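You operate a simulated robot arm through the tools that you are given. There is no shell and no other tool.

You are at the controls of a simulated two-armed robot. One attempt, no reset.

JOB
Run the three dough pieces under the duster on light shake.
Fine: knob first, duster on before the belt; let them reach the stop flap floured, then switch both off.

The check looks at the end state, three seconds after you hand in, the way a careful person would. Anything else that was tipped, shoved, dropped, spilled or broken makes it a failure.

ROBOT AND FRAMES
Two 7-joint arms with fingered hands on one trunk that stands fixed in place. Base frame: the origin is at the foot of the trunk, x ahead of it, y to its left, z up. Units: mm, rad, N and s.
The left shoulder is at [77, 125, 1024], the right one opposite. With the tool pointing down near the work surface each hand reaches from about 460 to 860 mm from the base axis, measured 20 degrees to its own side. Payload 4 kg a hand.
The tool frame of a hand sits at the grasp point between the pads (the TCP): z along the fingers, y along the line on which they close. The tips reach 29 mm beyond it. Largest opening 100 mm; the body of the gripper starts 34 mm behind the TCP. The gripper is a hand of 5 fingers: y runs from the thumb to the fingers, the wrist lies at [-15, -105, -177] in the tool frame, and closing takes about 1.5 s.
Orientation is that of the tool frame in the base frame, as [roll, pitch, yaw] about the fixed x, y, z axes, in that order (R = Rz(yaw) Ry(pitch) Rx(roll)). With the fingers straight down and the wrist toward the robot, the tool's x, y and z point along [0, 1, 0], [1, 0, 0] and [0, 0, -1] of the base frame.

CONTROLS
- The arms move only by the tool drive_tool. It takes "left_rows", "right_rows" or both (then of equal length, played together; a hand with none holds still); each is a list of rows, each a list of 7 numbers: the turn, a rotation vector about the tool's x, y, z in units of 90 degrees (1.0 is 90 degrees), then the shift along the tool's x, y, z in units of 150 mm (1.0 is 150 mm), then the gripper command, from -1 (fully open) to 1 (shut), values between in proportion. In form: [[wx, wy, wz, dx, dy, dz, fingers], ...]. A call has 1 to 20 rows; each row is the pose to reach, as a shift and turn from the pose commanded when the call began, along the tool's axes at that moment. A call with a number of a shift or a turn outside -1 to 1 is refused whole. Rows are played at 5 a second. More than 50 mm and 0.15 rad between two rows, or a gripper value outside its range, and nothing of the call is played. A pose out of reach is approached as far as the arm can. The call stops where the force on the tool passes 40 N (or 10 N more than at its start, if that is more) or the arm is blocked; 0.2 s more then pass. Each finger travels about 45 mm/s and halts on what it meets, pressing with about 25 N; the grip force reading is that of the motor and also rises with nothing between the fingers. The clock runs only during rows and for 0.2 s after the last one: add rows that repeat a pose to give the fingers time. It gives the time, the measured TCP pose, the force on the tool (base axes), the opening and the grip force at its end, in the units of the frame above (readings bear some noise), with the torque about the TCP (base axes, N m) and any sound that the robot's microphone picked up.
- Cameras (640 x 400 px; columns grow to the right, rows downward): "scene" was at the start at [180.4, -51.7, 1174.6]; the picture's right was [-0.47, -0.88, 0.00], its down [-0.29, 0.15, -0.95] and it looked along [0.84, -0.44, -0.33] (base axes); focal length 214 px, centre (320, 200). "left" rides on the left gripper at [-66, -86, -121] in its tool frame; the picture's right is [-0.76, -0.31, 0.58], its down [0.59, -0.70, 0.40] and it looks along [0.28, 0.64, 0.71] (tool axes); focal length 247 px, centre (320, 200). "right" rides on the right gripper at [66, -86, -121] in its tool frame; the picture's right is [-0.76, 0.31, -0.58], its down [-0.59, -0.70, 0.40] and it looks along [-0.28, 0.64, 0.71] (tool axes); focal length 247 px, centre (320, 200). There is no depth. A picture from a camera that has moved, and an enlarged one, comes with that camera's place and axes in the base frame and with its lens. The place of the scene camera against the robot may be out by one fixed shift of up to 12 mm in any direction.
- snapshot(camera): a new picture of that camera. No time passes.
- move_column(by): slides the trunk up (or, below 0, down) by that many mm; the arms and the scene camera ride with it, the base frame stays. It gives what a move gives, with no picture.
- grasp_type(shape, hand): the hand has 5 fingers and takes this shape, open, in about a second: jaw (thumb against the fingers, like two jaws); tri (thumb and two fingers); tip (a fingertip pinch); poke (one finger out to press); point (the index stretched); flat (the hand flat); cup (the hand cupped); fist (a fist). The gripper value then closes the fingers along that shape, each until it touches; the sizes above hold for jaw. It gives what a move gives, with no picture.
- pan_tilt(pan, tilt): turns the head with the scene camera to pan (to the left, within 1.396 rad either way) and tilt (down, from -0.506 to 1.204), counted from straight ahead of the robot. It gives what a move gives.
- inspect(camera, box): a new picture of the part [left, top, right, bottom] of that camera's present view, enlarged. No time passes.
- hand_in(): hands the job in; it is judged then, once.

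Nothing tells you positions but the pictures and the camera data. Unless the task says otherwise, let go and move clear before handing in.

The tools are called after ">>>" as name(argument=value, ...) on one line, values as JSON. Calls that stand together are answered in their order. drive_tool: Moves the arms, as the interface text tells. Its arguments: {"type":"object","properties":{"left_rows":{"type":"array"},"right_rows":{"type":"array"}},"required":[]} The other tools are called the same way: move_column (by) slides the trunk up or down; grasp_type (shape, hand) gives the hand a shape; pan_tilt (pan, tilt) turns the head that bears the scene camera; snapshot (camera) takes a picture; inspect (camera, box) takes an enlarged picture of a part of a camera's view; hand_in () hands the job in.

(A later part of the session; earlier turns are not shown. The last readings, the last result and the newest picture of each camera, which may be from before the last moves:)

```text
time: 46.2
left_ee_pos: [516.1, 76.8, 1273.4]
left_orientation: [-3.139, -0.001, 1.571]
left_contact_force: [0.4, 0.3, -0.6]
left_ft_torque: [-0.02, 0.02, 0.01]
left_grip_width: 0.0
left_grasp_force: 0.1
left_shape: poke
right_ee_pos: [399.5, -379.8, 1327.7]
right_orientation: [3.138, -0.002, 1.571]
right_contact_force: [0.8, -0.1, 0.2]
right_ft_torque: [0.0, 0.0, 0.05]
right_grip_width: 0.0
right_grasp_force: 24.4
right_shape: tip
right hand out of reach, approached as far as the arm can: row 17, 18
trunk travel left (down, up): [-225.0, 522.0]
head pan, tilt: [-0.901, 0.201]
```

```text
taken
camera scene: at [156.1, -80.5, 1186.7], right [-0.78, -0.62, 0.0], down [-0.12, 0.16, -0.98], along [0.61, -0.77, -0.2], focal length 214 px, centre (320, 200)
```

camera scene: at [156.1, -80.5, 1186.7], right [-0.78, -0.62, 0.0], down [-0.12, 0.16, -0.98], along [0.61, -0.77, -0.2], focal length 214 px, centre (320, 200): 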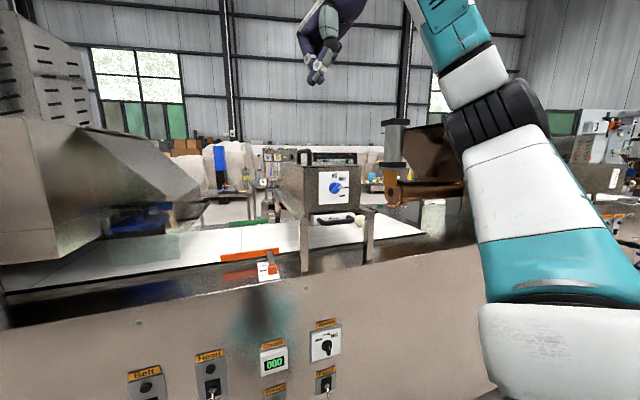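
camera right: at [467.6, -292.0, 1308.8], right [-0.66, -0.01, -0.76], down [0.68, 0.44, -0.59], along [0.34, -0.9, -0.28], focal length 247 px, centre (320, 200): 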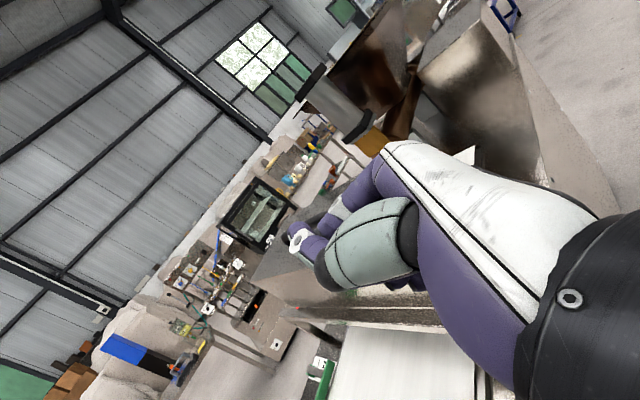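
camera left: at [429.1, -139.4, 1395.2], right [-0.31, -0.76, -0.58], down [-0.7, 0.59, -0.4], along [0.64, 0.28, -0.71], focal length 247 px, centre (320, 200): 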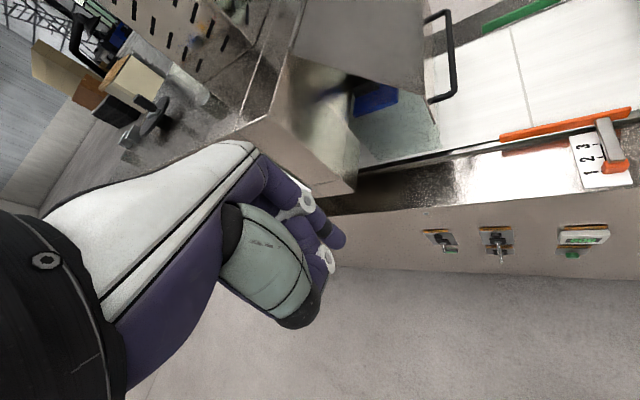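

Right hand is back to a neutral pose clear of everything. Now I orient the left hand (poke shape): yaw to the machine's normal, then pitch the fingers forward to about 20° below horizontal.

>>> drive_tool(left_rows=[[0, 0, 0.0775, 0, 0, 0, -1], [0, 0, 0.155, 0, 0, 0, -1], [0, 0, 0.2325, 0, 0, 0, -1], [0, 0, 0.31, 0, 0, 0, -1]])

>>> drive_tool(left_rows=[[-0.0865, 0, 0, 0, 0, 0, -1], [-0.173, 0, 0, 0, 0, 0, -1], [-0.2595, 0, 0, 0, 0, 0, -1], [-0.346, 0, 0, 0, 0, 0, -1], [-0.4325, 0, 0, 0, 0, 0, -1], [-0.519, 0, 0, 0, 0, 0, -1], [-0.6055, 0, 0, 0, 0, 0, -1], [-0.692, 0, 0, 0, 0, 0, -1], [-0.778, 0, 0, 0, 0, 0, -1]])

>>> pan_tilt(pan=-0.1, tilt=0.1)

>>> snapshot(camera="scene")

>>> snapshot(camera="left")

```text
time: 47.2
left_ee_pos: [515.6, 76.9, 1273.1]
left_orientation: [-3.139, 0.0, 1.083]
left_contact_force: [0.5, 0.1, 0.7]
left_ft_torque: [0.0, -0.01, -0.02]
left_grip_width: 0.0
left_grasp_force: 0.2
left_shape: poke
right_ee_pos: [399.9, -381.6, 1327.1]
right_orientation: [3.135, -0.001, 1.568]
right_contact_force: [-0.2, -0.3, 0.1]
right_ft_torque: [-0.04, -0.03, 0.02]
right_grip_width: 0.0
right_grasp_force: 25.2
right_shape: tip
trunk travel left (down, up): [-225.0, 522.0]
head pan, tilt: [-0.901, 0.201]
```

```text
time: 49.2
left_ee_pos: [516.0, 77.6, 1273.7]
left_orientation: [1.918, -0.001, 1.086]
left_contact_force: [0.2, 0.2, -0.5]
left_ft_torque: [0.0, 0.02, -0.02]
left_grip_width: 0.0
left_grasp_force: 0.1
left_shape: poke
right_ee_pos: [400.0, -380.5, 1327.7]
right_orientation: [3.136, -0.001, 1.568]
right_contact_force: [0.8, 0.0, 0.2]
right_ft_torque: [-0.02, -0.04, 0.02]
right_grip_width: 0.0
right_grasp_force: 24.4
right_shape: tip
trunk travel left (down, up): [-225.0, 522.0]
head pan, tilt: [-0.901, 0.201]
```

```text
time: 50.4
left_ee_pos: [515.1, 76.2, 1272.9]
left_orientation: [1.919, -0.001, 1.082]
left_contact_force: [-0.4, -0.4, -0.6]
left_ft_torque: [-0.02, 0.0, -0.01]
left_grip_width: 0.0
left_grasp_force: 0.0
left_shape: poke
right_ee_pos: [400.3, -381.7, 1327.9]
right_orientation: [3.136, -0.004, 1.567]
right_contact_force: [-0.1, -0.5, 0.2]
right_ft_torque: [-0.01, 0.03, -0.01]
right_grip_width: 0.2
right_grasp_force: 25.3
right_shape: tip
trunk travel left (down, up): [-225.0, 522.0]
head pan, tilt: [-0.099, 0.099]
```

```text
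taken
camera scene: at [189.6, -17.1, 1196.1], right [-0.1, -0.99, 0.0], down [-0.1, 0.01, -0.99], along [0.99, -0.1, -0.1], focal length 214 px, centre (320, 200)
```

scene: 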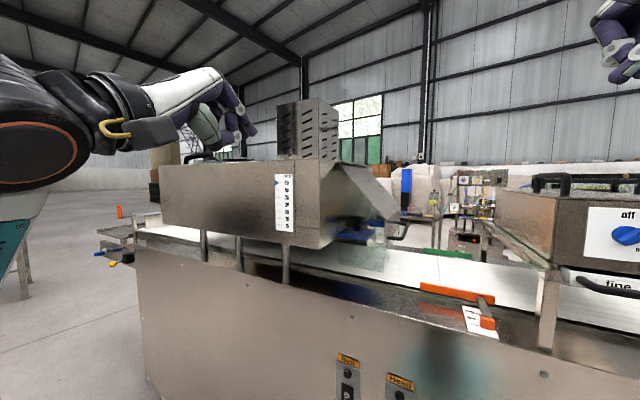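

```text
taken
camera left: at [357.9, 84.8, 1234.8], right [0.03, -0.87, -0.49], down [0.39, 0.46, -0.8], along [0.92, -0.17, 0.36], focal length 247 px, centre (320, 200)
```

left: 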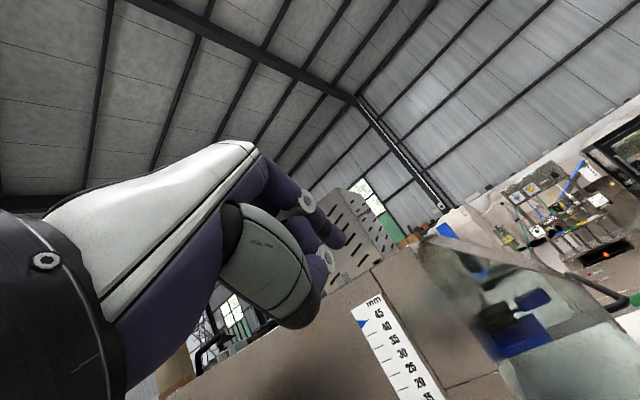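

The left hand is oriented well. Now I lower the trunk fully so the panel switches are in comfortable reach.

>>> move_column(by=-225)

>>> pan_tilt(pan=-0.4, tilt=0.5)

>>> snapshot(camera="scene")

>>> inspect(camera="scene", box=[220, 180, 460, 330])

```text
time: 52.7
left_ee_pos: [514.5, 76.8, 1048.5]
left_orientation: [1.919, -0.001, 1.085]
left_contact_force: [0.7, 0.1, 0.8]
left_ft_torque: [0.0, 0.03, -0.01]
left_grip_width: 0.0
left_grasp_force: 0.0
left_shape: poke
right_ee_pos: [557.6, -382.4, 987.1]
right_orientation: [-2.848, 0.0, 1.567]
right_contact_force: [-0.3, -0.5, 0.8]
right_ft_torque: [-0.02, -0.02, 0.01]
right_grip_width: 0.3
right_grasp_force: 24.4
right_shape: tip
trunk travel left (down, up): [0.0, 747.0]
head pan, tilt: [-0.099, 0.099]
```

```text
time: 53.6
left_ee_pos: [512.6, 76.0, 1051.2]
left_orientation: [1.912, 0.001, 1.079]
left_contact_force: [-0.3, -0.6, 1.2]
left_ft_torque: [0.01, 0.02, -0.03]
left_grip_width: 0.0
left_grasp_force: 0.0
left_shape: poke
right_ee_pos: [558.2, -382.1, 987.0]
right_orientation: [-2.846, 0.001, 1.568]
right_contact_force: [-0.2, -1.0, 1.4]
right_ft_torque: [0.01, 0.03, -0.02]
right_grip_width: 0.1
right_grasp_force: 25.2
right_shape: tip
trunk travel left (down, up): [0.0, 747.0]
head pan, tilt: [-0.4, 0.499]
```

```text
taken
camera scene: at [281.6, -42.9, 921.8], right [-0.38, -0.92, 0.0], down [-0.43, 0.18, -0.88], along [0.82, -0.34, -0.47], focal length 214 px, centre (320, 200)
```

scene: 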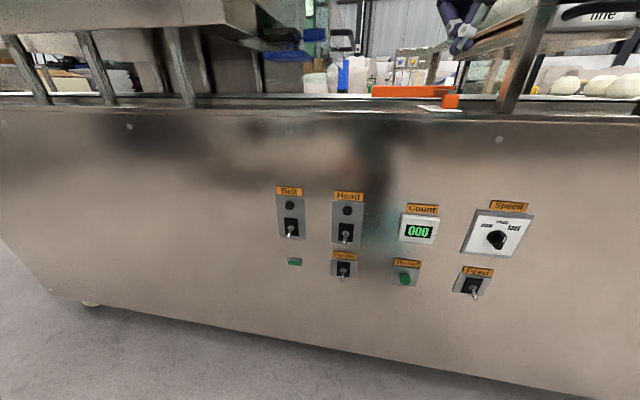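

```text
2.67 times, centred on (340, 255) of scene
camera zoom: at [281.6, -42.9, 921.8], right [-0.38, -0.92, 0.0], down [-0.43, 0.18, -0.88], along [0.82, -0.34, -0.47], focal length 572 px, centre (267, 53)
```

zoom: 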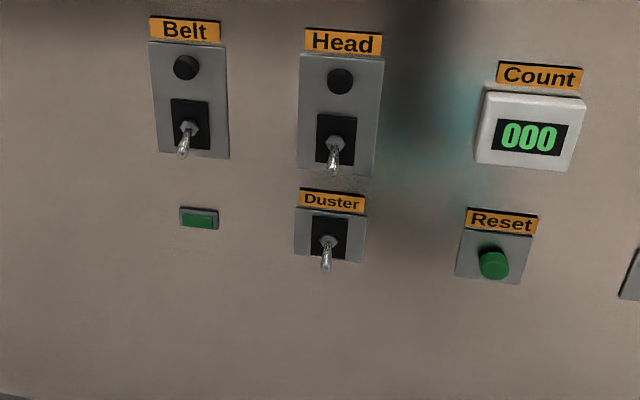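

Lowering the trunk also shifted the shoulders forward, and the right hand got pushed to about [558, -382, 987], near the orange guide. I need to check right away that it touches nothing.

>>> snapshot(camera="right")

>>> pan_tilt(pan=-0.7, tilt=0.1)

>>> snapshot(camera="scene")

>>> snapshot(camera="left")

```text
taken
camera right: at [510.6, -315.6, 1129.0], right [0.46, -0.76, 0.46], down [-0.79, -0.59, -0.18], along [0.41, -0.28, -0.87], focal length 247 px, centre (320, 200)
```

right: 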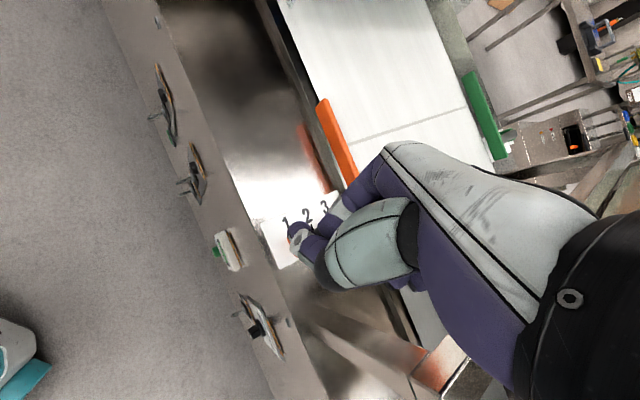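

```text
time: 54.5
left_ee_pos: [515.5, 76.2, 1047.3]
left_orientation: [1.921, -0.001, 1.083]
left_contact_force: [-0.7, -0.4, -0.7]
left_ft_torque: [0.0, -0.02, -0.03]
left_grip_width: 0.2
left_grasp_force: 0.1
left_shape: poke
right_ee_pos: [558.7, -380.8, 986.8]
right_orientation: [-2.843, 0.002, 1.569]
right_contact_force: [-0.6, 0.1, 0.2]
right_ft_torque: [0.01, 0.04, -0.01]
right_grip_width: 0.0
right_grasp_force: 25.1
right_shape: tip
trunk travel left (down, up): [0.0, 747.0]
head pan, tilt: [-0.7, 0.099]
```

```text
taken
camera scene: at [268.3, -67.1, 957.5], right [-0.64, -0.77, 0.0], down [-0.08, 0.06, -0.99], along [0.76, -0.64, -0.1], focal length 214 px, centre (320, 200)
```

scene: 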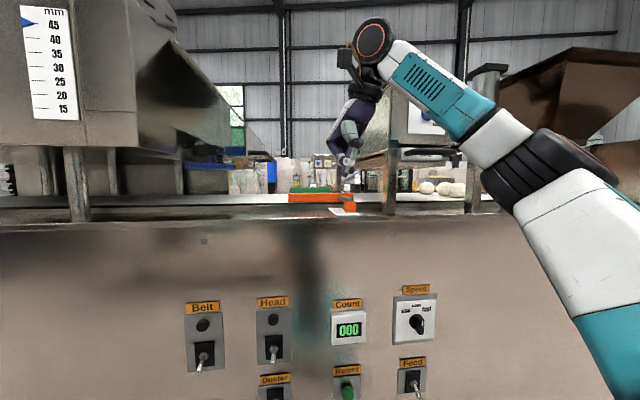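

```text
taken
camera left: at [357.9, 84.8, 1009.6], right [0.03, -0.87, -0.49], down [0.39, 0.46, -0.8], along [0.92, -0.17, 0.36], focal length 247 px, centre (320, 200)
```

left: 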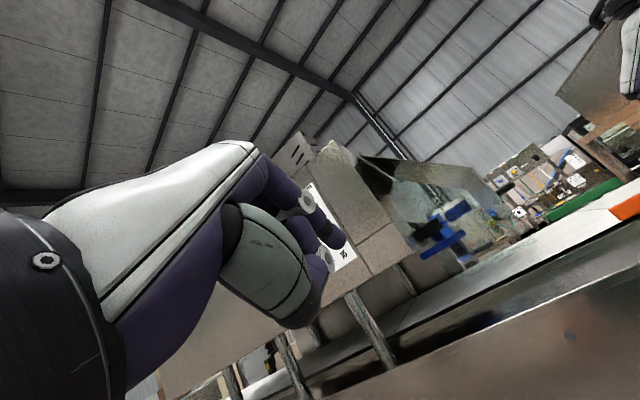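

>>> inspect(camera="scene", box=[280, 130, 420, 220])

>>> inspect(camera="right", box=[250, 80, 410, 280])

```text
4.44 times, centred on (350, 175) of scene
camera zoom: at [268.3, -67.1, 957.5], right [-0.64, -0.77, 0.0], down [-0.08, 0.06, -0.99], along [0.76, -0.64, -0.1], focal length 953 px, centre (187, 311)
```

zoom: 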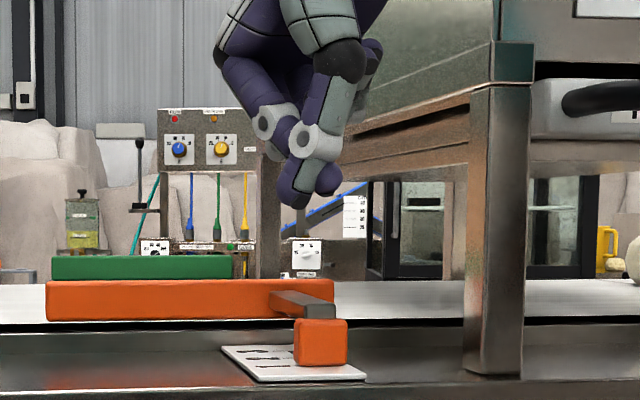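

```text
2.00 times, centred on (330, 180) of right
camera zoom: at [511.3, -315.5, 1128.3], right [0.46, -0.76, 0.46], down [-0.79, -0.59, -0.18], along [0.4, -0.28, -0.87], focal length 494 px, centre (300, 240)
```

zoom: 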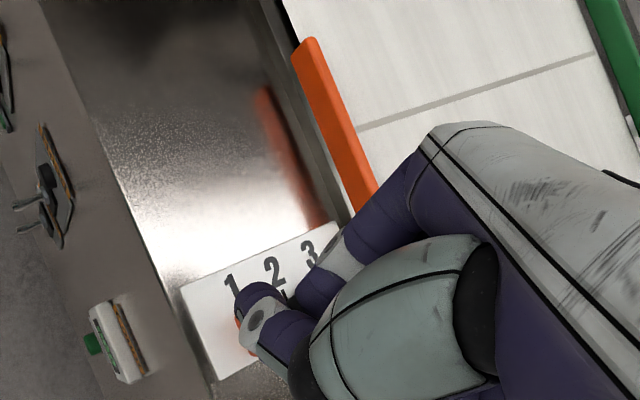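

The right fingertips hover ~40 mm above the orange slider without contact, so I'll leave that hand still. Toggles triangulate to: Belt ≈[700,-141,615], Head ≈[638,-260,605], Duster ≈[638,-258,487]. I bring the left hand down toward the Duster switch in stages.

>>> drive_tool(left_rows=[[0, 0, 0, -0.1, -0.193, 0.136, -1], [0, 0, 0, -0.2, -0.386, 0.271, -1], [0, 0, 0, -0.3, -0.58, 0.407, -1], [0, 0, 0, -0.4015, -0.7727, 0.5427, -1]])

>>> drive_tool(left_rows=[[0, 0, 0, -0.1, -0.193, 0.136, -1], [0, 0, 0, -0.2, -0.386, 0.271, -1], [0, 0, 0, -0.3, -0.58, 0.407, -1], [0, 0, 0, -0.4015, -0.7727, 0.5427, -1]])

>>> pan_tilt(pan=-0.4, tilt=0.5)

>>> snapshot(camera="scene")

>>> snapshot(camera="left")

```text
time: 55.5
left_ee_pos: [556.6, -9.5, 927.5]
left_orientation: [1.922, 0.0, 1.084]
left_contact_force: [-0.1, 0.6, 0.0]
left_ft_torque: [0.01, -0.01, 0.01]
left_grip_width: 0.0
left_grasp_force: 0.0
left_shape: poke
left hand out of reach, approached as far as the arm can: row 2, 3, 4
right_ee_pos: [558.7, -381.9, 987.7]
right_orientation: [-2.845, 0.001, 1.568]
right_contact_force: [0.6, -0.2, -0.1]
right_ft_torque: [0.01, -0.01, 0.05]
right_grip_width: 0.2
right_grasp_force: 24.7
right_shape: tip
trunk travel left (down, up): [0.0, 747.0]
head pan, tilt: [-0.7, 0.099]
```

```text
time: 56.5
left_ee_pos: [560.5, -78.7, 790.4]
left_orientation: [1.92, -0.001, 1.085]
left_contact_force: [0.0, 0.3, -0.5]
left_ft_torque: [0.03, 0.01, 0.02]
left_grip_width: 0.1
left_grasp_force: 0.0
left_shape: poke
right_ee_pos: [559.5, -379.9, 986.8]
right_orientation: [-2.845, 0.001, 1.568]
right_contact_force: [-0.3, 0.1, -0.5]
right_ft_torque: [-0.01, -0.01, -0.02]
right_grip_width: 0.2
right_grasp_force: 24.6
right_shape: tip
trunk travel left (down, up): [0.0, 747.0]
head pan, tilt: [-0.7, 0.099]
```

```text
time: 57.4
left_ee_pos: [559.9, -79.5, 791.0]
left_orientation: [1.923, 0.0, 1.083]
left_contact_force: [0.5, -0.6, -1.2]
left_ft_torque: [0.0, -0.04, -0.01]
left_grip_width: 0.1
left_grasp_force: 0.0
left_shape: poke
right_ee_pos: [559.5, -381.6, 986.8]
right_orientation: [-2.846, 0.001, 1.567]
right_contact_force: [0.2, -0.7, -0.4]
right_ft_torque: [-0.01, 0.05, -0.02]
right_grip_width: 0.0
right_grasp_force: 25.1
right_shape: tip
trunk travel left (down, up): [0.0, 747.0]
head pan, tilt: [-0.4, 0.499]
```

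```text
taken
camera scene: at [281.6, -43.4, 920.6], right [-0.39, -0.92, 0.0], down [-0.44, 0.19, -0.88], along [0.81, -0.34, -0.48], focal length 214 px, centre (320, 200)
```

scene: 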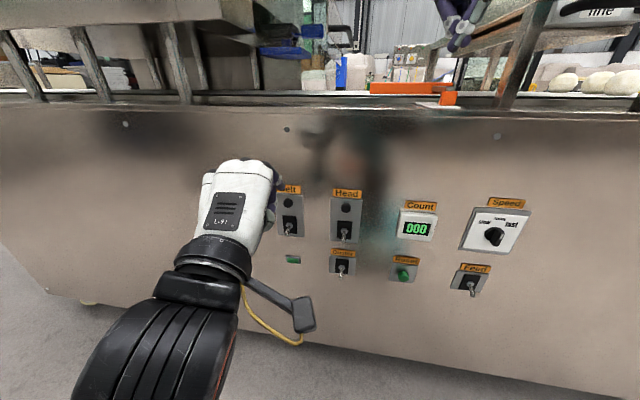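

```text
taken
camera left: at [402.3, -70.5, 752.7], right [0.03, -0.87, -0.49], down [0.39, 0.46, -0.8], along [0.92, -0.17, 0.36], focal length 247 px, centre (320, 200)
```

left: 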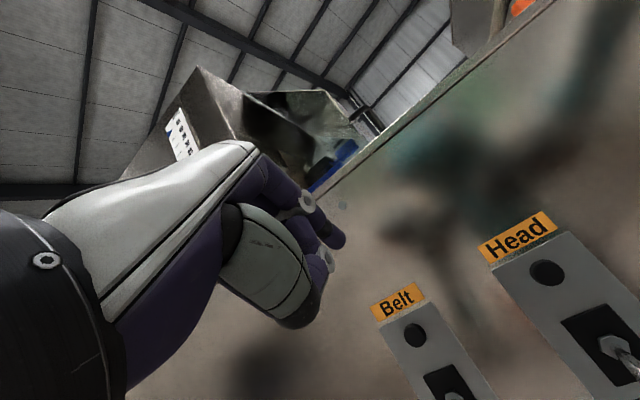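

Tracking well at [560, -79, 791]. I continue down to in front of the Duster switch, staying ~90 mm off the panel.

>>> drive_tool(left_rows=[[0, 0, 0, -0.104, -0.217, 0.11, -1], [0, 0, 0, -0.208, -0.434, 0.22, -1], [0, 0, 0, -0.312, -0.651, 0.331, -1], [0, 0, 0, -0.4165, -0.868, 0.4415, -1]])

>>> drive_tool(left_rows=[[0, 0, 0, -0.104, -0.217, 0.11, -1], [0, 0, 0, -0.208, -0.434, 0.22, -1], [0, 0, 0, -0.312, -0.651, 0.331, -1], [0, 0, 0, -0.4165, -0.868, 0.4415, -1]])

>>> snapshot(camera="left")

>>> snapshot(camera="scene")

```text
time: 58.4
left_ee_pos: [547.3, -142.4, 646.3]
left_orientation: [1.921, -0.001, 1.083]
left_contact_force: [-1.0, 1.5, 0.4]
left_ft_torque: [-0.01, 0.03, -0.03]
left_grip_width: 0.5
left_grasp_force: 0.0
left_shape: poke
right_ee_pos: [558.5, -381.5, 986.2]
right_orientation: [-2.846, 0.0, 1.567]
right_contact_force: [0.3, 0.0, 0.0]
right_ft_torque: [-0.02, 0.02, -0.01]
right_grip_width: 0.1
right_grasp_force: 25.0
right_shape: tip
trunk travel left (down, up): [0.0, 747.0]
head pan, tilt: [-0.4, 0.499]
```

```text
time: 59.5
left_ee_pos: [547.7, -176.9, 478.7]
left_orientation: [1.915, -0.163, 1.052]
left_contact_force: [0.8, -0.2, 0.8]
left_ft_torque: [0.0, -0.01, 0.0]
left_grip_width: 0.0
left_grasp_force: 0.1
left_shape: poke
right_ee_pos: [558.1, -381.6, 987.2]
right_orientation: [-2.845, 0.0, 1.567]
right_contact_force: [0.1, 0.2, -0.7]
right_ft_torque: [0.01, -0.01, 0.01]
right_grip_width: 0.0
right_grasp_force: 25.4
right_shape: tip
trunk travel left (down, up): [0.0, 747.0]
head pan, tilt: [-0.4, 0.499]
stopped in row 4 (left hand): the arm was blocked; the commanded pose is now the measured one
```

```text
taken
camera left: at [393.7, -156.4, 428.8], right [0.05, -0.8, -0.6], down [0.47, 0.55, -0.69], along [0.88, -0.25, 0.4], focal length 247 px, centre (320, 200)
```

left: 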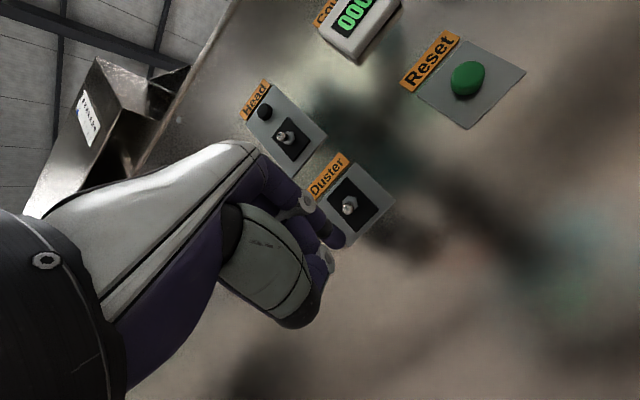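

```text
taken
camera scene: at [281.6, -43.4, 920.6], right [-0.39, -0.92, 0.0], down [-0.44, 0.19, -0.88], along [0.81, -0.34, -0.48], focal length 214 px, centre (320, 200)
```

scene: 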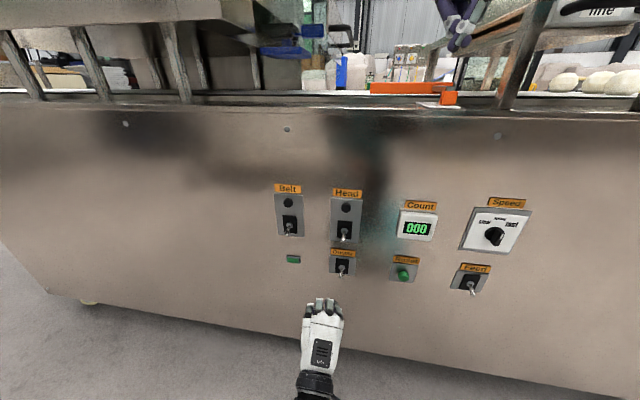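

The arm stopped at [548, -177, 479] with a slightly rolled wrist, still in free space. The left camera sees the Duster switch well; zooming.

>>> inspect(camera="left", box=[290, 140, 410, 260])

>>> inspect(camera="scene", box=[300, 230, 380, 330])

```text
3.33 times, centred on (350, 200) of left
camera zoom: at [393.7, -156.4, 428.8], right [0.05, -0.8, -0.6], down [0.47, 0.55, -0.69], along [0.88, -0.25, 0.4], focal length 823 px, centre (220, 200)
```

zoom: 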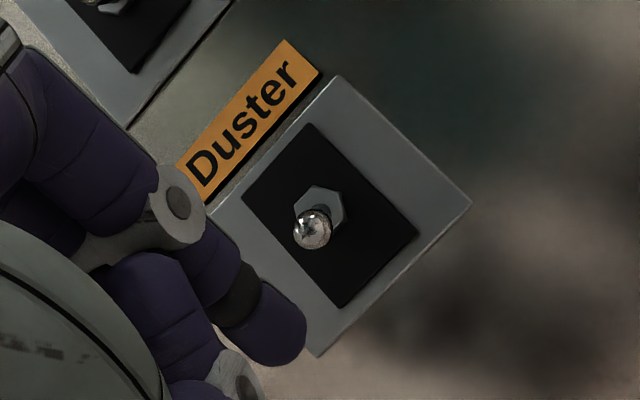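

```text
4.00 times, centred on (340, 280) of scene
camera zoom: at [281.6, -43.4, 920.6], right [-0.39, -0.92, 0.0], down [-0.44, 0.19, -0.88], along [0.81, -0.34, -0.48], focal length 858 px, centre (240, -120)
```

zoom: 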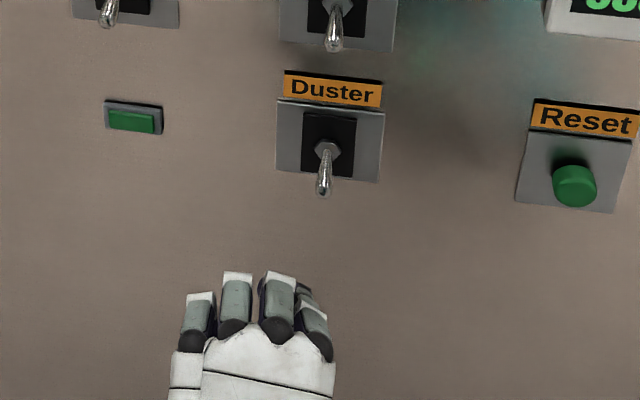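

The lever points out from the panel and slightly down. Before getting closer I want to see what blocked the left arm, so I tilt the head down.

>>> pan_tilt(pan=-0.1, tilt=1.1)

>>> snapshot(camera="scene")

```text
time: 60.5
left_ee_pos: [546.7, -176.4, 478.9]
left_orientation: [1.915, -0.162, 1.053]
left_contact_force: [0.6, -0.4, -0.1]
left_ft_torque: [-0.01, 0.02, 0.02]
left_grip_width: 0.2
left_grasp_force: 0.1
left_shape: poke
right_ee_pos: [558.4, -381.9, 985.8]
right_orientation: [-2.846, 0.0, 1.568]
right_contact_force: [0.1, -0.4, 0.2]
right_ft_torque: [0.0, 0.0, -0.01]
right_grip_width: 0.1
right_grasp_force: 25.7
right_shape: tip
trunk travel left (down, up): [0.0, 747.0]
head pan, tilt: [-0.099, 1.1]
```

```text
taken
camera scene: at [260.6, -14.3, 872.9], right [-0.1, -0.99, 0.0], down [-0.89, 0.09, -0.45], along [0.45, -0.05, -0.89], focal length 214 px, centre (320, 200)
```

scene: 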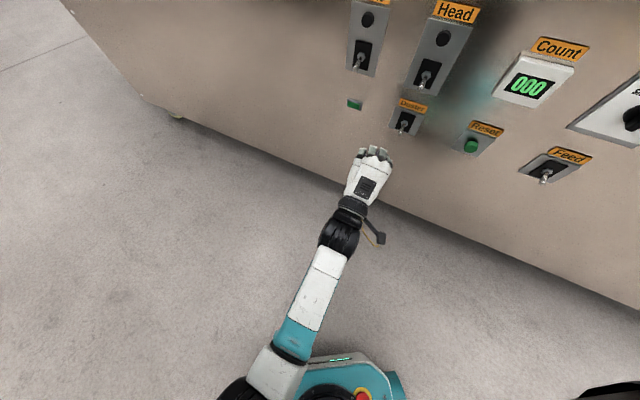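

The arm is just stretched low near its own base; the hand itself is in free space. I'll step closer and slightly below the Duster lever to get a second view for depth.

>>> drive_tool(left_rows=[[0, 0, 0, -0.047, -0.008, 0.075, -1], [0, 0, 0, -0.094, -0.016, 0.15, -1]])

>>> snapshot(camera="left")

>>> inspect(camera="left", box=[290, 140, 410, 260])

>>> inspect(camera="scene", box=[330, 90, 450, 190])

```text
time: 61.1
left_ee_pos: [557.4, -189.7, 454.1]
left_orientation: [1.93, -0.183, 1.041]
left_contact_force: [0.0, 0.0, -0.3]
left_ft_torque: [0.02, 0.02, 0.02]
left_grip_width: 0.0
left_grasp_force: 0.0
left_shape: poke
right_ee_pos: [558.2, -381.3, 987.0]
right_orientation: [-2.845, 0.0, 1.568]
right_contact_force: [0.3, -0.2, -0.4]
right_ft_torque: [-0.02, -0.04, 0.01]
right_grip_width: 0.0
right_grasp_force: 25.1
right_shape: tip
trunk travel left (down, up): [0.0, 747.0]
head pan, tilt: [-0.099, 1.1]
```

```text
taken
camera left: at [402.6, -168.9, 406.8], right [0.04, -0.78, -0.62], down [0.47, 0.56, -0.68], along [0.88, -0.26, 0.4], focal length 247 px, centre (320, 200)
```

left: 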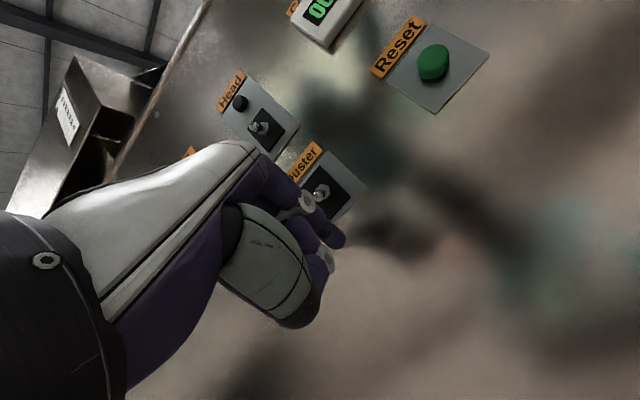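

```text
3.33 times, centred on (350, 200) of left
camera zoom: at [402.6, -168.9, 406.8], right [0.04, -0.78, -0.62], down [0.47, 0.56, -0.68], along [0.88, -0.26, 0.4], focal length 823 px, centre (220, 200)
```

zoom: 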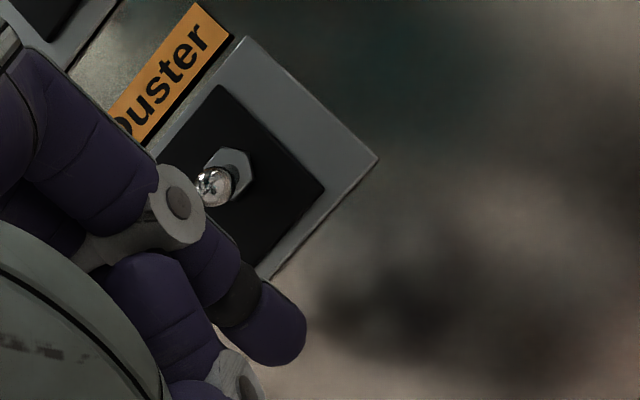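

```text
4.00 times, centred on (390, 140) of scene
camera zoom: at [260.5, -14.3, 872.8], right [-0.1, -1.0, 0.0], down [-0.89, 0.09, -0.45], along [0.45, -0.04, -0.89], focal length 858 px, centre (40, 440)
```

zoom: 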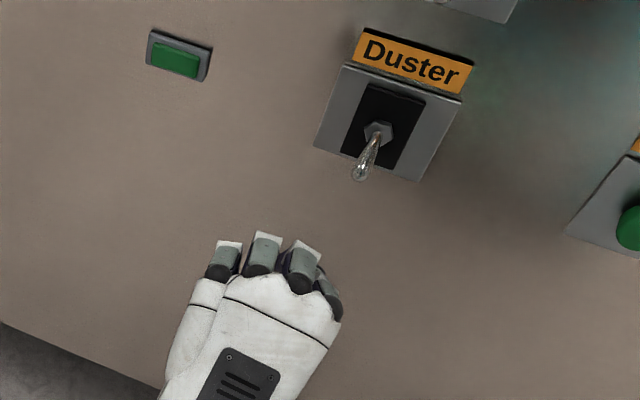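

Combining views, the Duster lever's ball is near n≈641 (about 30 mm ahead of and 45 mm above the index tip). I move forward under the lever, keeping clear of the plate.

>>> drive_tool(left_rows=[[0, 0, 0, -0.006, 0.045, 0.07, -1], [0, 0, 0, -0.012, 0.095, 0.145, -1], [0, 0, 0, -0.019, 0.143, 0.218, -1], [0, 0, 0, -0.019, 0.143, 0.218, -1]])

>>> snapshot(camera="left")

>>> inspect(camera="left", box=[260, 120, 400, 280])

>>> inspect(camera="scene", box=[330, 90, 450, 190])

```text
time: 62.1
left_ee_pos: [589.6, -211.9, 464.1]
left_orientation: [1.93, -0.184, 1.051]
left_contact_force: [0.4, -0.3, -0.2]
left_ft_torque: [0.0, 0.03, 0.0]
left_grip_width: 0.1
left_grasp_force: 0.1
left_shape: poke
right_ee_pos: [557.7, -381.5, 987.3]
right_orientation: [-2.845, 0.0, 1.568]
right_contact_force: [-0.7, -0.1, -0.9]
right_ft_torque: [0.05, 0.0, 0.03]
right_grip_width: 0.0
right_grasp_force: 25.2
right_shape: tip
trunk travel left (down, up): [0.0, 747.0]
head pan, tilt: [-0.099, 1.1]
```

```text
taken
camera left: at [435.4, -191.0, 415.7], right [0.05, -0.78, -0.62], down [0.47, 0.57, -0.68], along [0.88, -0.26, 0.4], focal length 247 px, centre (320, 200)
```

left: 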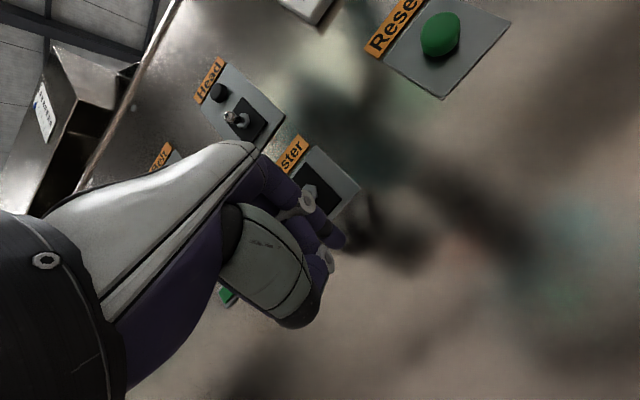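

```text
2.50 times, centred on (330, 200) of left
camera zoom: at [435.4, -191.0, 415.7], right [0.05, -0.78, -0.62], down [0.47, 0.57, -0.68], along [0.88, -0.26, 0.4], focal length 617 px, centre (295, 200)
```

zoom: 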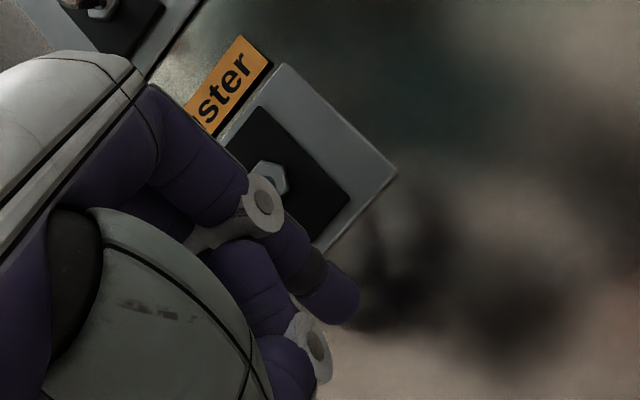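

```text
4.00 times, centred on (390, 140) of scene
camera zoom: at [260.6, -14.3, 872.8], right [-0.1, -1.0, 0.0], down [-0.89, 0.09, -0.45], along [0.45, -0.04, -0.89], focal length 858 px, centre (40, 440)
```

zoom: 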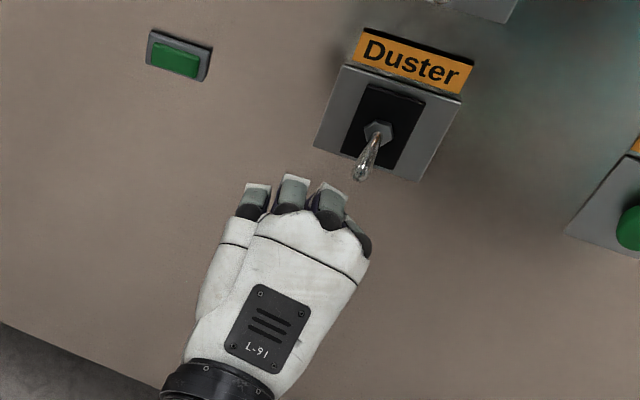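

The index knuckle now sits right beneath the lever's ball. I raise the hand slowly to flip the Duster lever up.

>>> drive_tool(left_rows=[[0, 0, 0, 0.006, 0.031, -0.012, -1], [0, 0, 0, 0.012, 0.062, -0.023, -1], [0, 0, 0, 0.018, 0.092, -0.034, -1], [0, 0, 0, 0.024, 0.123, -0.046, -1], [0, 0, 0, 0.03, 0.154, -0.057, -1]])

>>> snapshot(camera="left")

>>> inspect(camera="scene", box=[330, 90, 450, 190])

```text
time: 63.3
left_ee_pos: [593.1, -215.6, 498.6]
left_orientation: [1.915, -0.178, 1.055]
left_contact_force: [-7.1, 2.0, -3.3]
left_ft_torque: [0.0, -0.03, -0.08]
left_grip_width: 0.2
left_grasp_force: 0.1
left_shape: poke
right_ee_pos: [558.6, -380.6, 987.0]
right_orientation: [-2.847, -0.001, 1.568]
right_contact_force: [0.2, -0.2, -0.8]
right_ft_torque: [0.02, 0.06, 0.02]
right_grip_width: 0.0
right_grasp_force: 24.9
right_shape: tip
trunk travel left (down, up): [0.0, 747.0]
head pan, tilt: [-0.099, 1.1]
```

```text
taken
camera left: at [439.2, -194.8, 448.2], right [0.06, -0.79, -0.61], down [0.48, 0.56, -0.68], along [0.88, -0.25, 0.41], focal length 247 px, centre (320, 200)
```

left: 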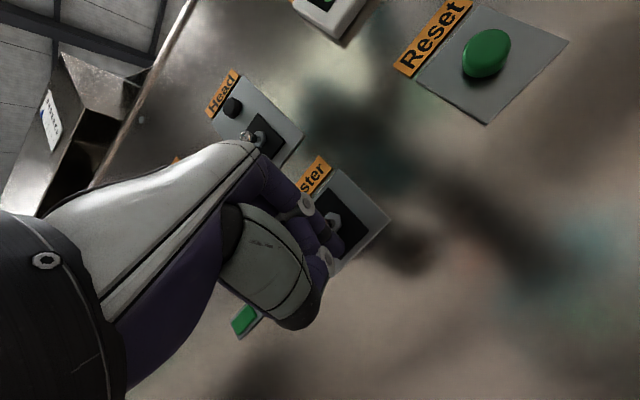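

```text
4.00 times, centred on (390, 140) of scene
camera zoom: at [260.3, -14.2, 872.8], right [-0.1, -1.0, 0.0], down [-0.89, 0.09, -0.45], along [0.45, -0.04, -0.89], focal length 858 px, centre (40, 440)
```

zoom: 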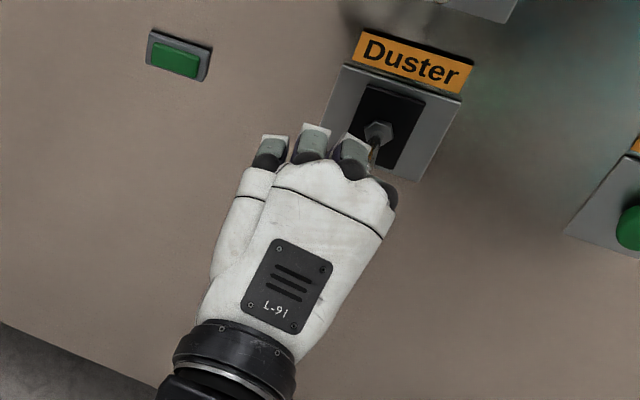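

I feel about 7 N pushing back along the normal, so the finger is pressing against the lever's front rather than lifting it. I'll back off and look.

>>> drive_tool(left_rows=[[0, 0, 0, 0, -0.03, -0.08, -1], [0, 0, 0, 0, -0.1, -0.2, -1], [0, 0, 0, 0.0, -0.15, -0.3, -1]])

>>> snapshot(camera="left")

>>> inspect(camera="left", box=[260, 120, 400, 280])

>>> inspect(camera="scene", box=[330, 90, 450, 190])

```text
time: 64.1
left_ee_pos: [552.9, -192.1, 500.3]
left_orientation: [1.902, -0.174, 1.055]
left_contact_force: [-0.1, -0.6, 0.1]
left_ft_torque: [0.0, 0.02, -0.07]
left_grip_width: 0.1
left_grasp_force: 0.0
left_shape: poke
right_ee_pos: [558.0, -381.7, 987.5]
right_orientation: [-2.845, 0.001, 1.567]
right_contact_force: [0.7, -0.5, 0.0]
right_ft_torque: [-0.02, -0.01, -0.02]
right_grip_width: 0.0
right_grasp_force: 25.3
right_shape: tip
trunk travel left (down, up): [0.0, 747.0]
head pan, tilt: [-0.099, 1.1]
```

```text
taken
camera left: at [399.3, -172.2, 447.8], right [0.06, -0.8, -0.6], down [0.48, 0.55, -0.68], along [0.87, -0.25, 0.42], focal length 247 px, centre (320, 200)
```

left: 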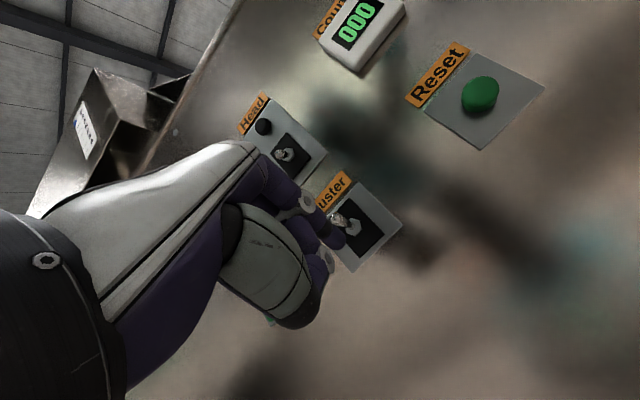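

```text
2.50 times, centred on (330, 200) of left
camera zoom: at [399.3, -172.2, 447.8], right [0.06, -0.8, -0.6], down [0.48, 0.55, -0.68], along [0.87, -0.25, 0.42], focal length 617 px, centre (295, 200)
```

zoom: 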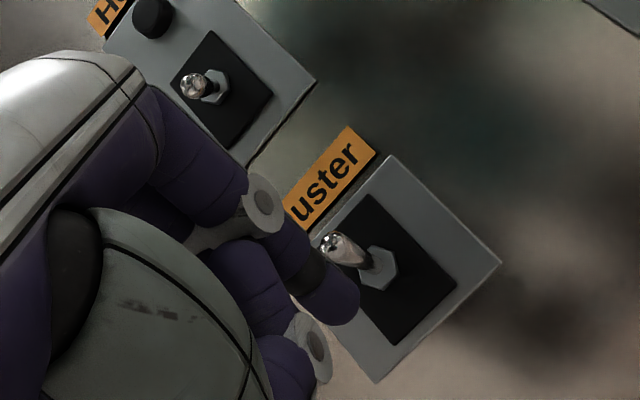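

```text
4.00 times, centred on (390, 140) of scene
camera zoom: at [260.6, -14.3, 872.9], right [-0.1, -1.0, 0.0], down [-0.89, 0.09, -0.45], along [0.45, -0.04, -0.89], focal length 858 px, centre (40, 440)
```

zoom: 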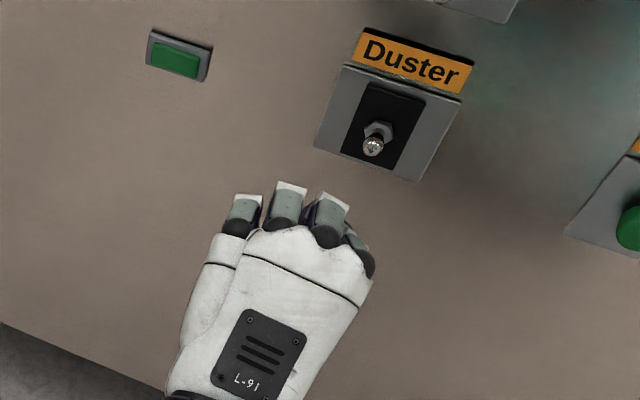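

The Duster lever now points up — it's on. I check the duster box for visible action, before going to the Belt switch.

>>> pan_tilt(pan=-0.75, tilt=0.1)

>>> snapshot(camera="scene")

>>> inspect(camera="scene", box=[340, 60, 540, 220])

```text
time: 65.4
left_ee_pos: [550.6, -192.1, 498.0]
left_orientation: [1.907, -0.173, 1.052]
left_contact_force: [0.9, -0.5, -0.1]
left_ft_torque: [-0.01, -0.01, 0.01]
left_grip_width: 0.0
left_grasp_force: 0.1
left_shape: poke
right_ee_pos: [559.1, -381.3, 988.2]
right_orientation: [-2.845, 0.001, 1.569]
right_contact_force: [0.0, -0.5, 0.7]
right_ft_torque: [0.01, -0.01, 0.01]
right_grip_width: 0.1
right_grasp_force: 25.4
right_shape: tip
trunk travel left (down, up): [0.0, 747.0]
head pan, tilt: [-0.75, 0.099]
```

```text
taken
camera scene: at [265.1, -70.8, 957.5], right [-0.68, -0.73, 0.0], down [-0.07, 0.07, -0.99], along [0.73, -0.68, -0.1], focal length 214 px, centre (320, 200)
```

scene: 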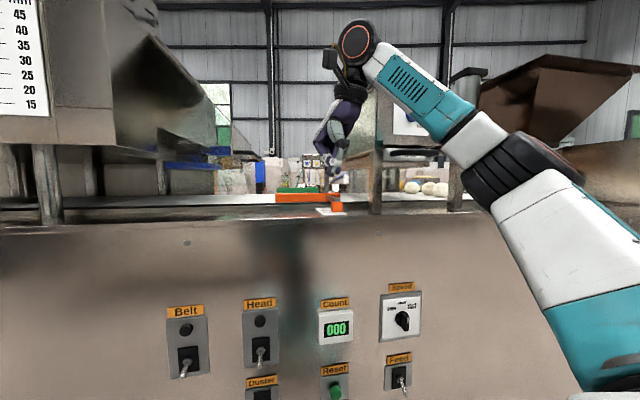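

```text
2.50 times, centred on (440, 140) of scene
camera zoom: at [265.1, -70.8, 957.5], right [-0.68, -0.73, 0.0], down [-0.07, 0.07, -0.99], along [0.73, -0.68, -0.1], focal length 536 px, centre (20, 350)
```

zoom: 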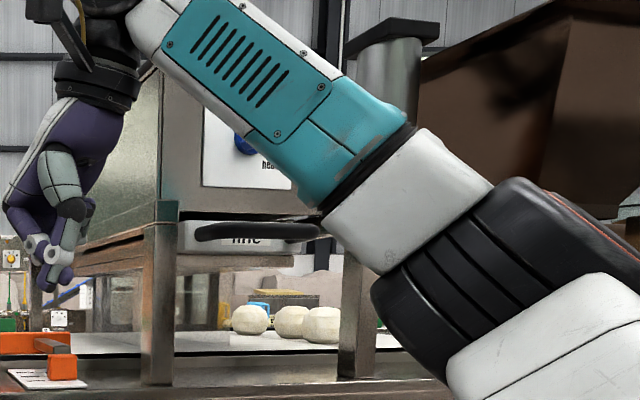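

>>> inspect(camera="scene", box=[390, 140, 470, 215])

>>> inspect(camera="right", box=[300, 60, 620, 400])

```text
5.33 times, centred on (430, 178) of scene
camera zoom: at [265.1, -70.8, 957.5], right [-0.68, -0.73, 0.0], down [-0.07, 0.07, -0.99], along [0.73, -0.68, -0.1], focal length 1144 px, centre (-267, 320)
```

zoom: 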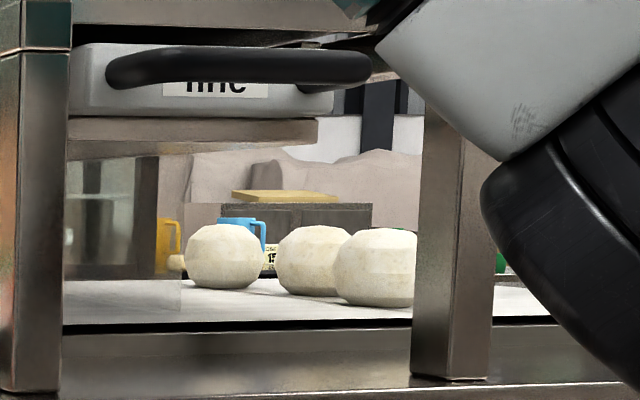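

```text
1.18 times, centred on (460, 230) of right
camera zoom: at [511.3, -315.7, 1128.3], right [0.46, -0.76, 0.46], down [-0.79, -0.59, -0.18], along [0.4, -0.28, -0.87], focal length 291 px, centre (155, 165)
```

zoom: 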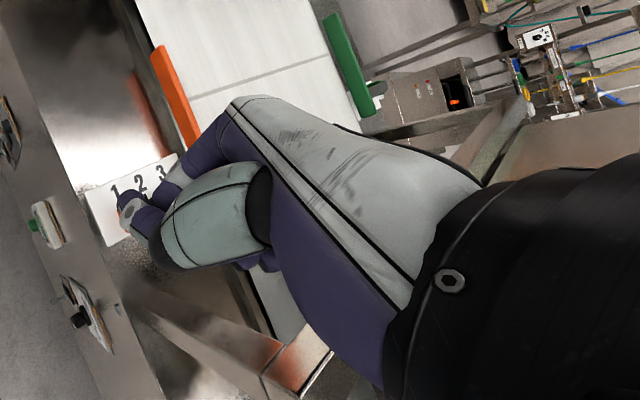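

A thin translucent flour curtain is falling under the duster, so it's running on light. Now I move the left hand across to just in front of and below the Belt lever.

>>> drive_tool(left_rows=[[0, 0, 0, 0.229, 0.089, -0.039, -1], [0, 0, 0, 0.458, 0.178, -0.078, -1], [0, 0, 0, 0.688, 0.268, -0.116, -1], [0, 0, 0, 0.917, 0.357, -0.155, -1], [0, 0, 0, 0.917, 0.357, -0.155, -1]])

>>> snapshot(camera="left")

>>> inspect(camera="left", box=[260, 120, 400, 280])

>>> pan_tilt(pan=-0.2, tilt=1.0)

>>> snapshot(camera="scene")

```text
time: 66.6
left_ee_pos: [606.2, -83.6, 574.8]
left_orientation: [1.917, -0.158, 1.053]
left_contact_force: [0.4, 0.0, -0.1]
left_ft_torque: [0.01, -0.01, 0.02]
left_grip_width: 0.0
left_grasp_force: 0.1
left_shape: poke
right_ee_pos: [559.0, -380.5, 986.7]
right_orientation: [-2.845, 0.0, 1.567]
right_contact_force: [0.1, 0.5, -0.4]
right_ft_torque: [0.02, -0.02, 0.0]
right_grip_width: 0.0
right_grasp_force: 25.0
right_shape: tip
trunk travel left (down, up): [0.0, 747.0]
head pan, tilt: [-0.75, 0.099]
```

```text
taken
camera left: at [452.6, -63.5, 525.5], right [0.05, -0.8, -0.6], down [0.47, 0.55, -0.69], along [0.88, -0.25, 0.4], focal length 247 px, centre (320, 200)
```

left: 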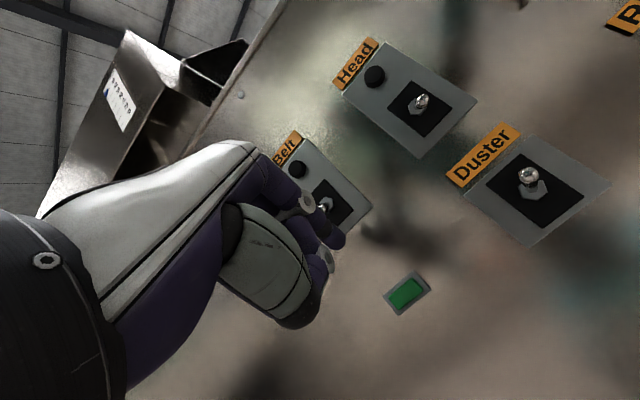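

```text
2.50 times, centred on (330, 200) of left
camera zoom: at [452.6, -63.5, 525.5], right [0.05, -0.8, -0.6], down [0.47, 0.55, -0.69], along [0.88, -0.25, 0.4], focal length 617 px, centre (295, 200)
```

zoom: 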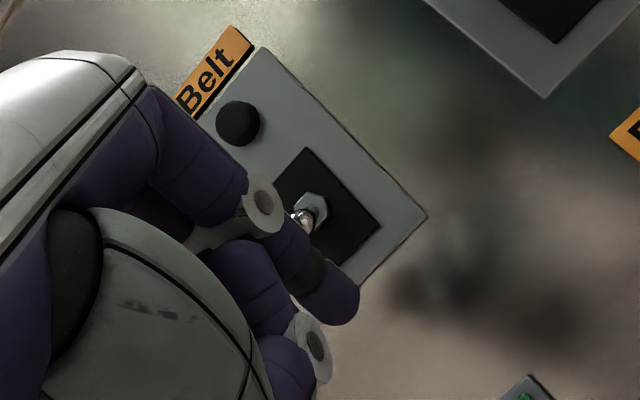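

```text
time: 67.8
left_ee_pos: [606.1, -82.5, 574.5]
left_orientation: [1.916, -0.158, 1.053]
left_contact_force: [-0.2, -0.1, -0.8]
left_ft_torque: [0.01, -0.03, 0.04]
left_grip_width: 0.1
left_grasp_force: 0.1
left_shape: poke
right_ee_pos: [558.2, -380.7, 986.5]
right_orientation: [-2.844, -0.001, 1.567]
right_contact_force: [0.9, 0.6, -1.4]
right_ft_torque: [0.01, 0.02, 0.02]
right_grip_width: 0.0
right_grasp_force: 24.7
right_shape: tip
trunk travel left (down, up): [0.0, 747.0]
head pan, tilt: [-0.201, 1.0]
```

```text
taken
camera scene: at [266.1, -21.9, 879.5], right [-0.2, -0.98, 0.0], down [-0.82, 0.17, -0.54], along [0.53, -0.11, -0.84], focal length 214 px, centre (320, 200)
```

scene: 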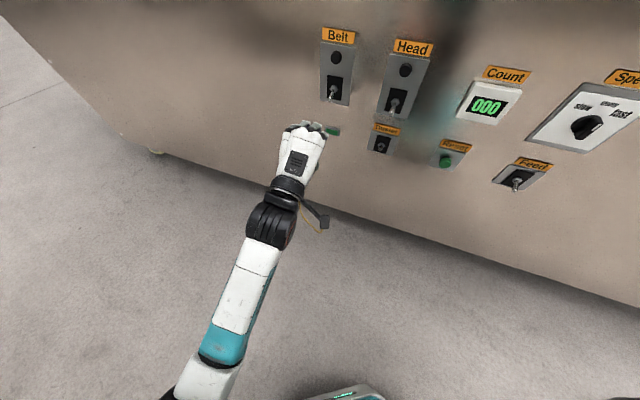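

The Duster lever is up; Belt lever is just ahead. Using the same relative geometry that worked for Duster, I move under the Belt lever.

>>> drive_tool(left_rows=[[0, 0, 0, 0.015, 0.029, 0.095, -1], [0, 0, 0, 0.03, 0.058, 0.19, -1], [0, 0, 0, 0.044, 0.087, 0.286, -1], [0, 0, 0, 0.044, 0.087, 0.286, -1]])

>>> inspect(camera="left", box=[260, 120, 400, 280])

>>> inspect(camera="scene", box=[270, 20, 420, 160])

```text
time: 68.8
left_ee_pos: [647.8, -99.5, 573.4]
left_orientation: [1.917, -0.159, 1.053]
left_contact_force: [0.1, 0.1, -0.2]
left_ft_torque: [-0.01, -0.02, -0.02]
left_grip_width: 0.3
left_grasp_force: 0.0
left_shape: poke
right_ee_pos: [557.3, -380.7, 987.6]
right_orientation: [-2.844, 0.0, 1.567]
right_contact_force: [-0.1, 0.5, -0.2]
right_ft_torque: [0.0, -0.02, -0.01]
right_grip_width: 0.1
right_grasp_force: 25.4
right_shape: tip
trunk travel left (down, up): [0.0, 747.0]
head pan, tilt: [-0.201, 1.0]
```

```text
2.50 times, centred on (330, 200) of left
camera zoom: at [494.2, -80.0, 524.3], right [0.05, -0.8, -0.6], down [0.47, 0.55, -0.69], along [0.88, -0.25, 0.4], focal length 617 px, centre (295, 200)
```

zoom: 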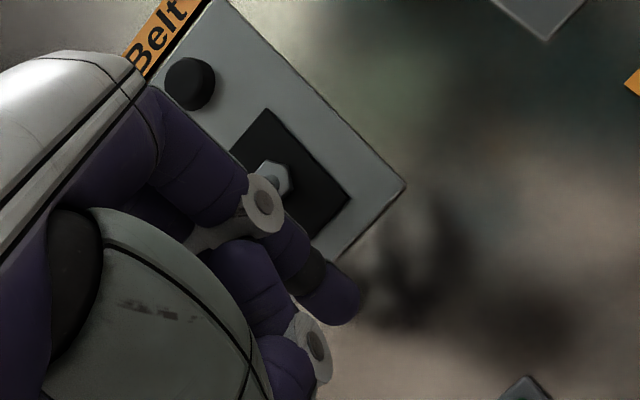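

```text
2.86 times, centred on (345, 90) of scene
camera zoom: at [266.0, -21.9, 879.4], right [-0.2, -0.98, 0.0], down [-0.82, 0.17, -0.54], along [0.53, -0.11, -0.84], focal length 613 px, centre (249, 514)
```

zoom: 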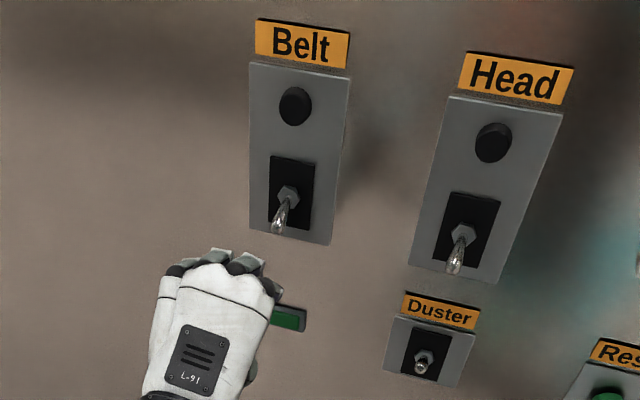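

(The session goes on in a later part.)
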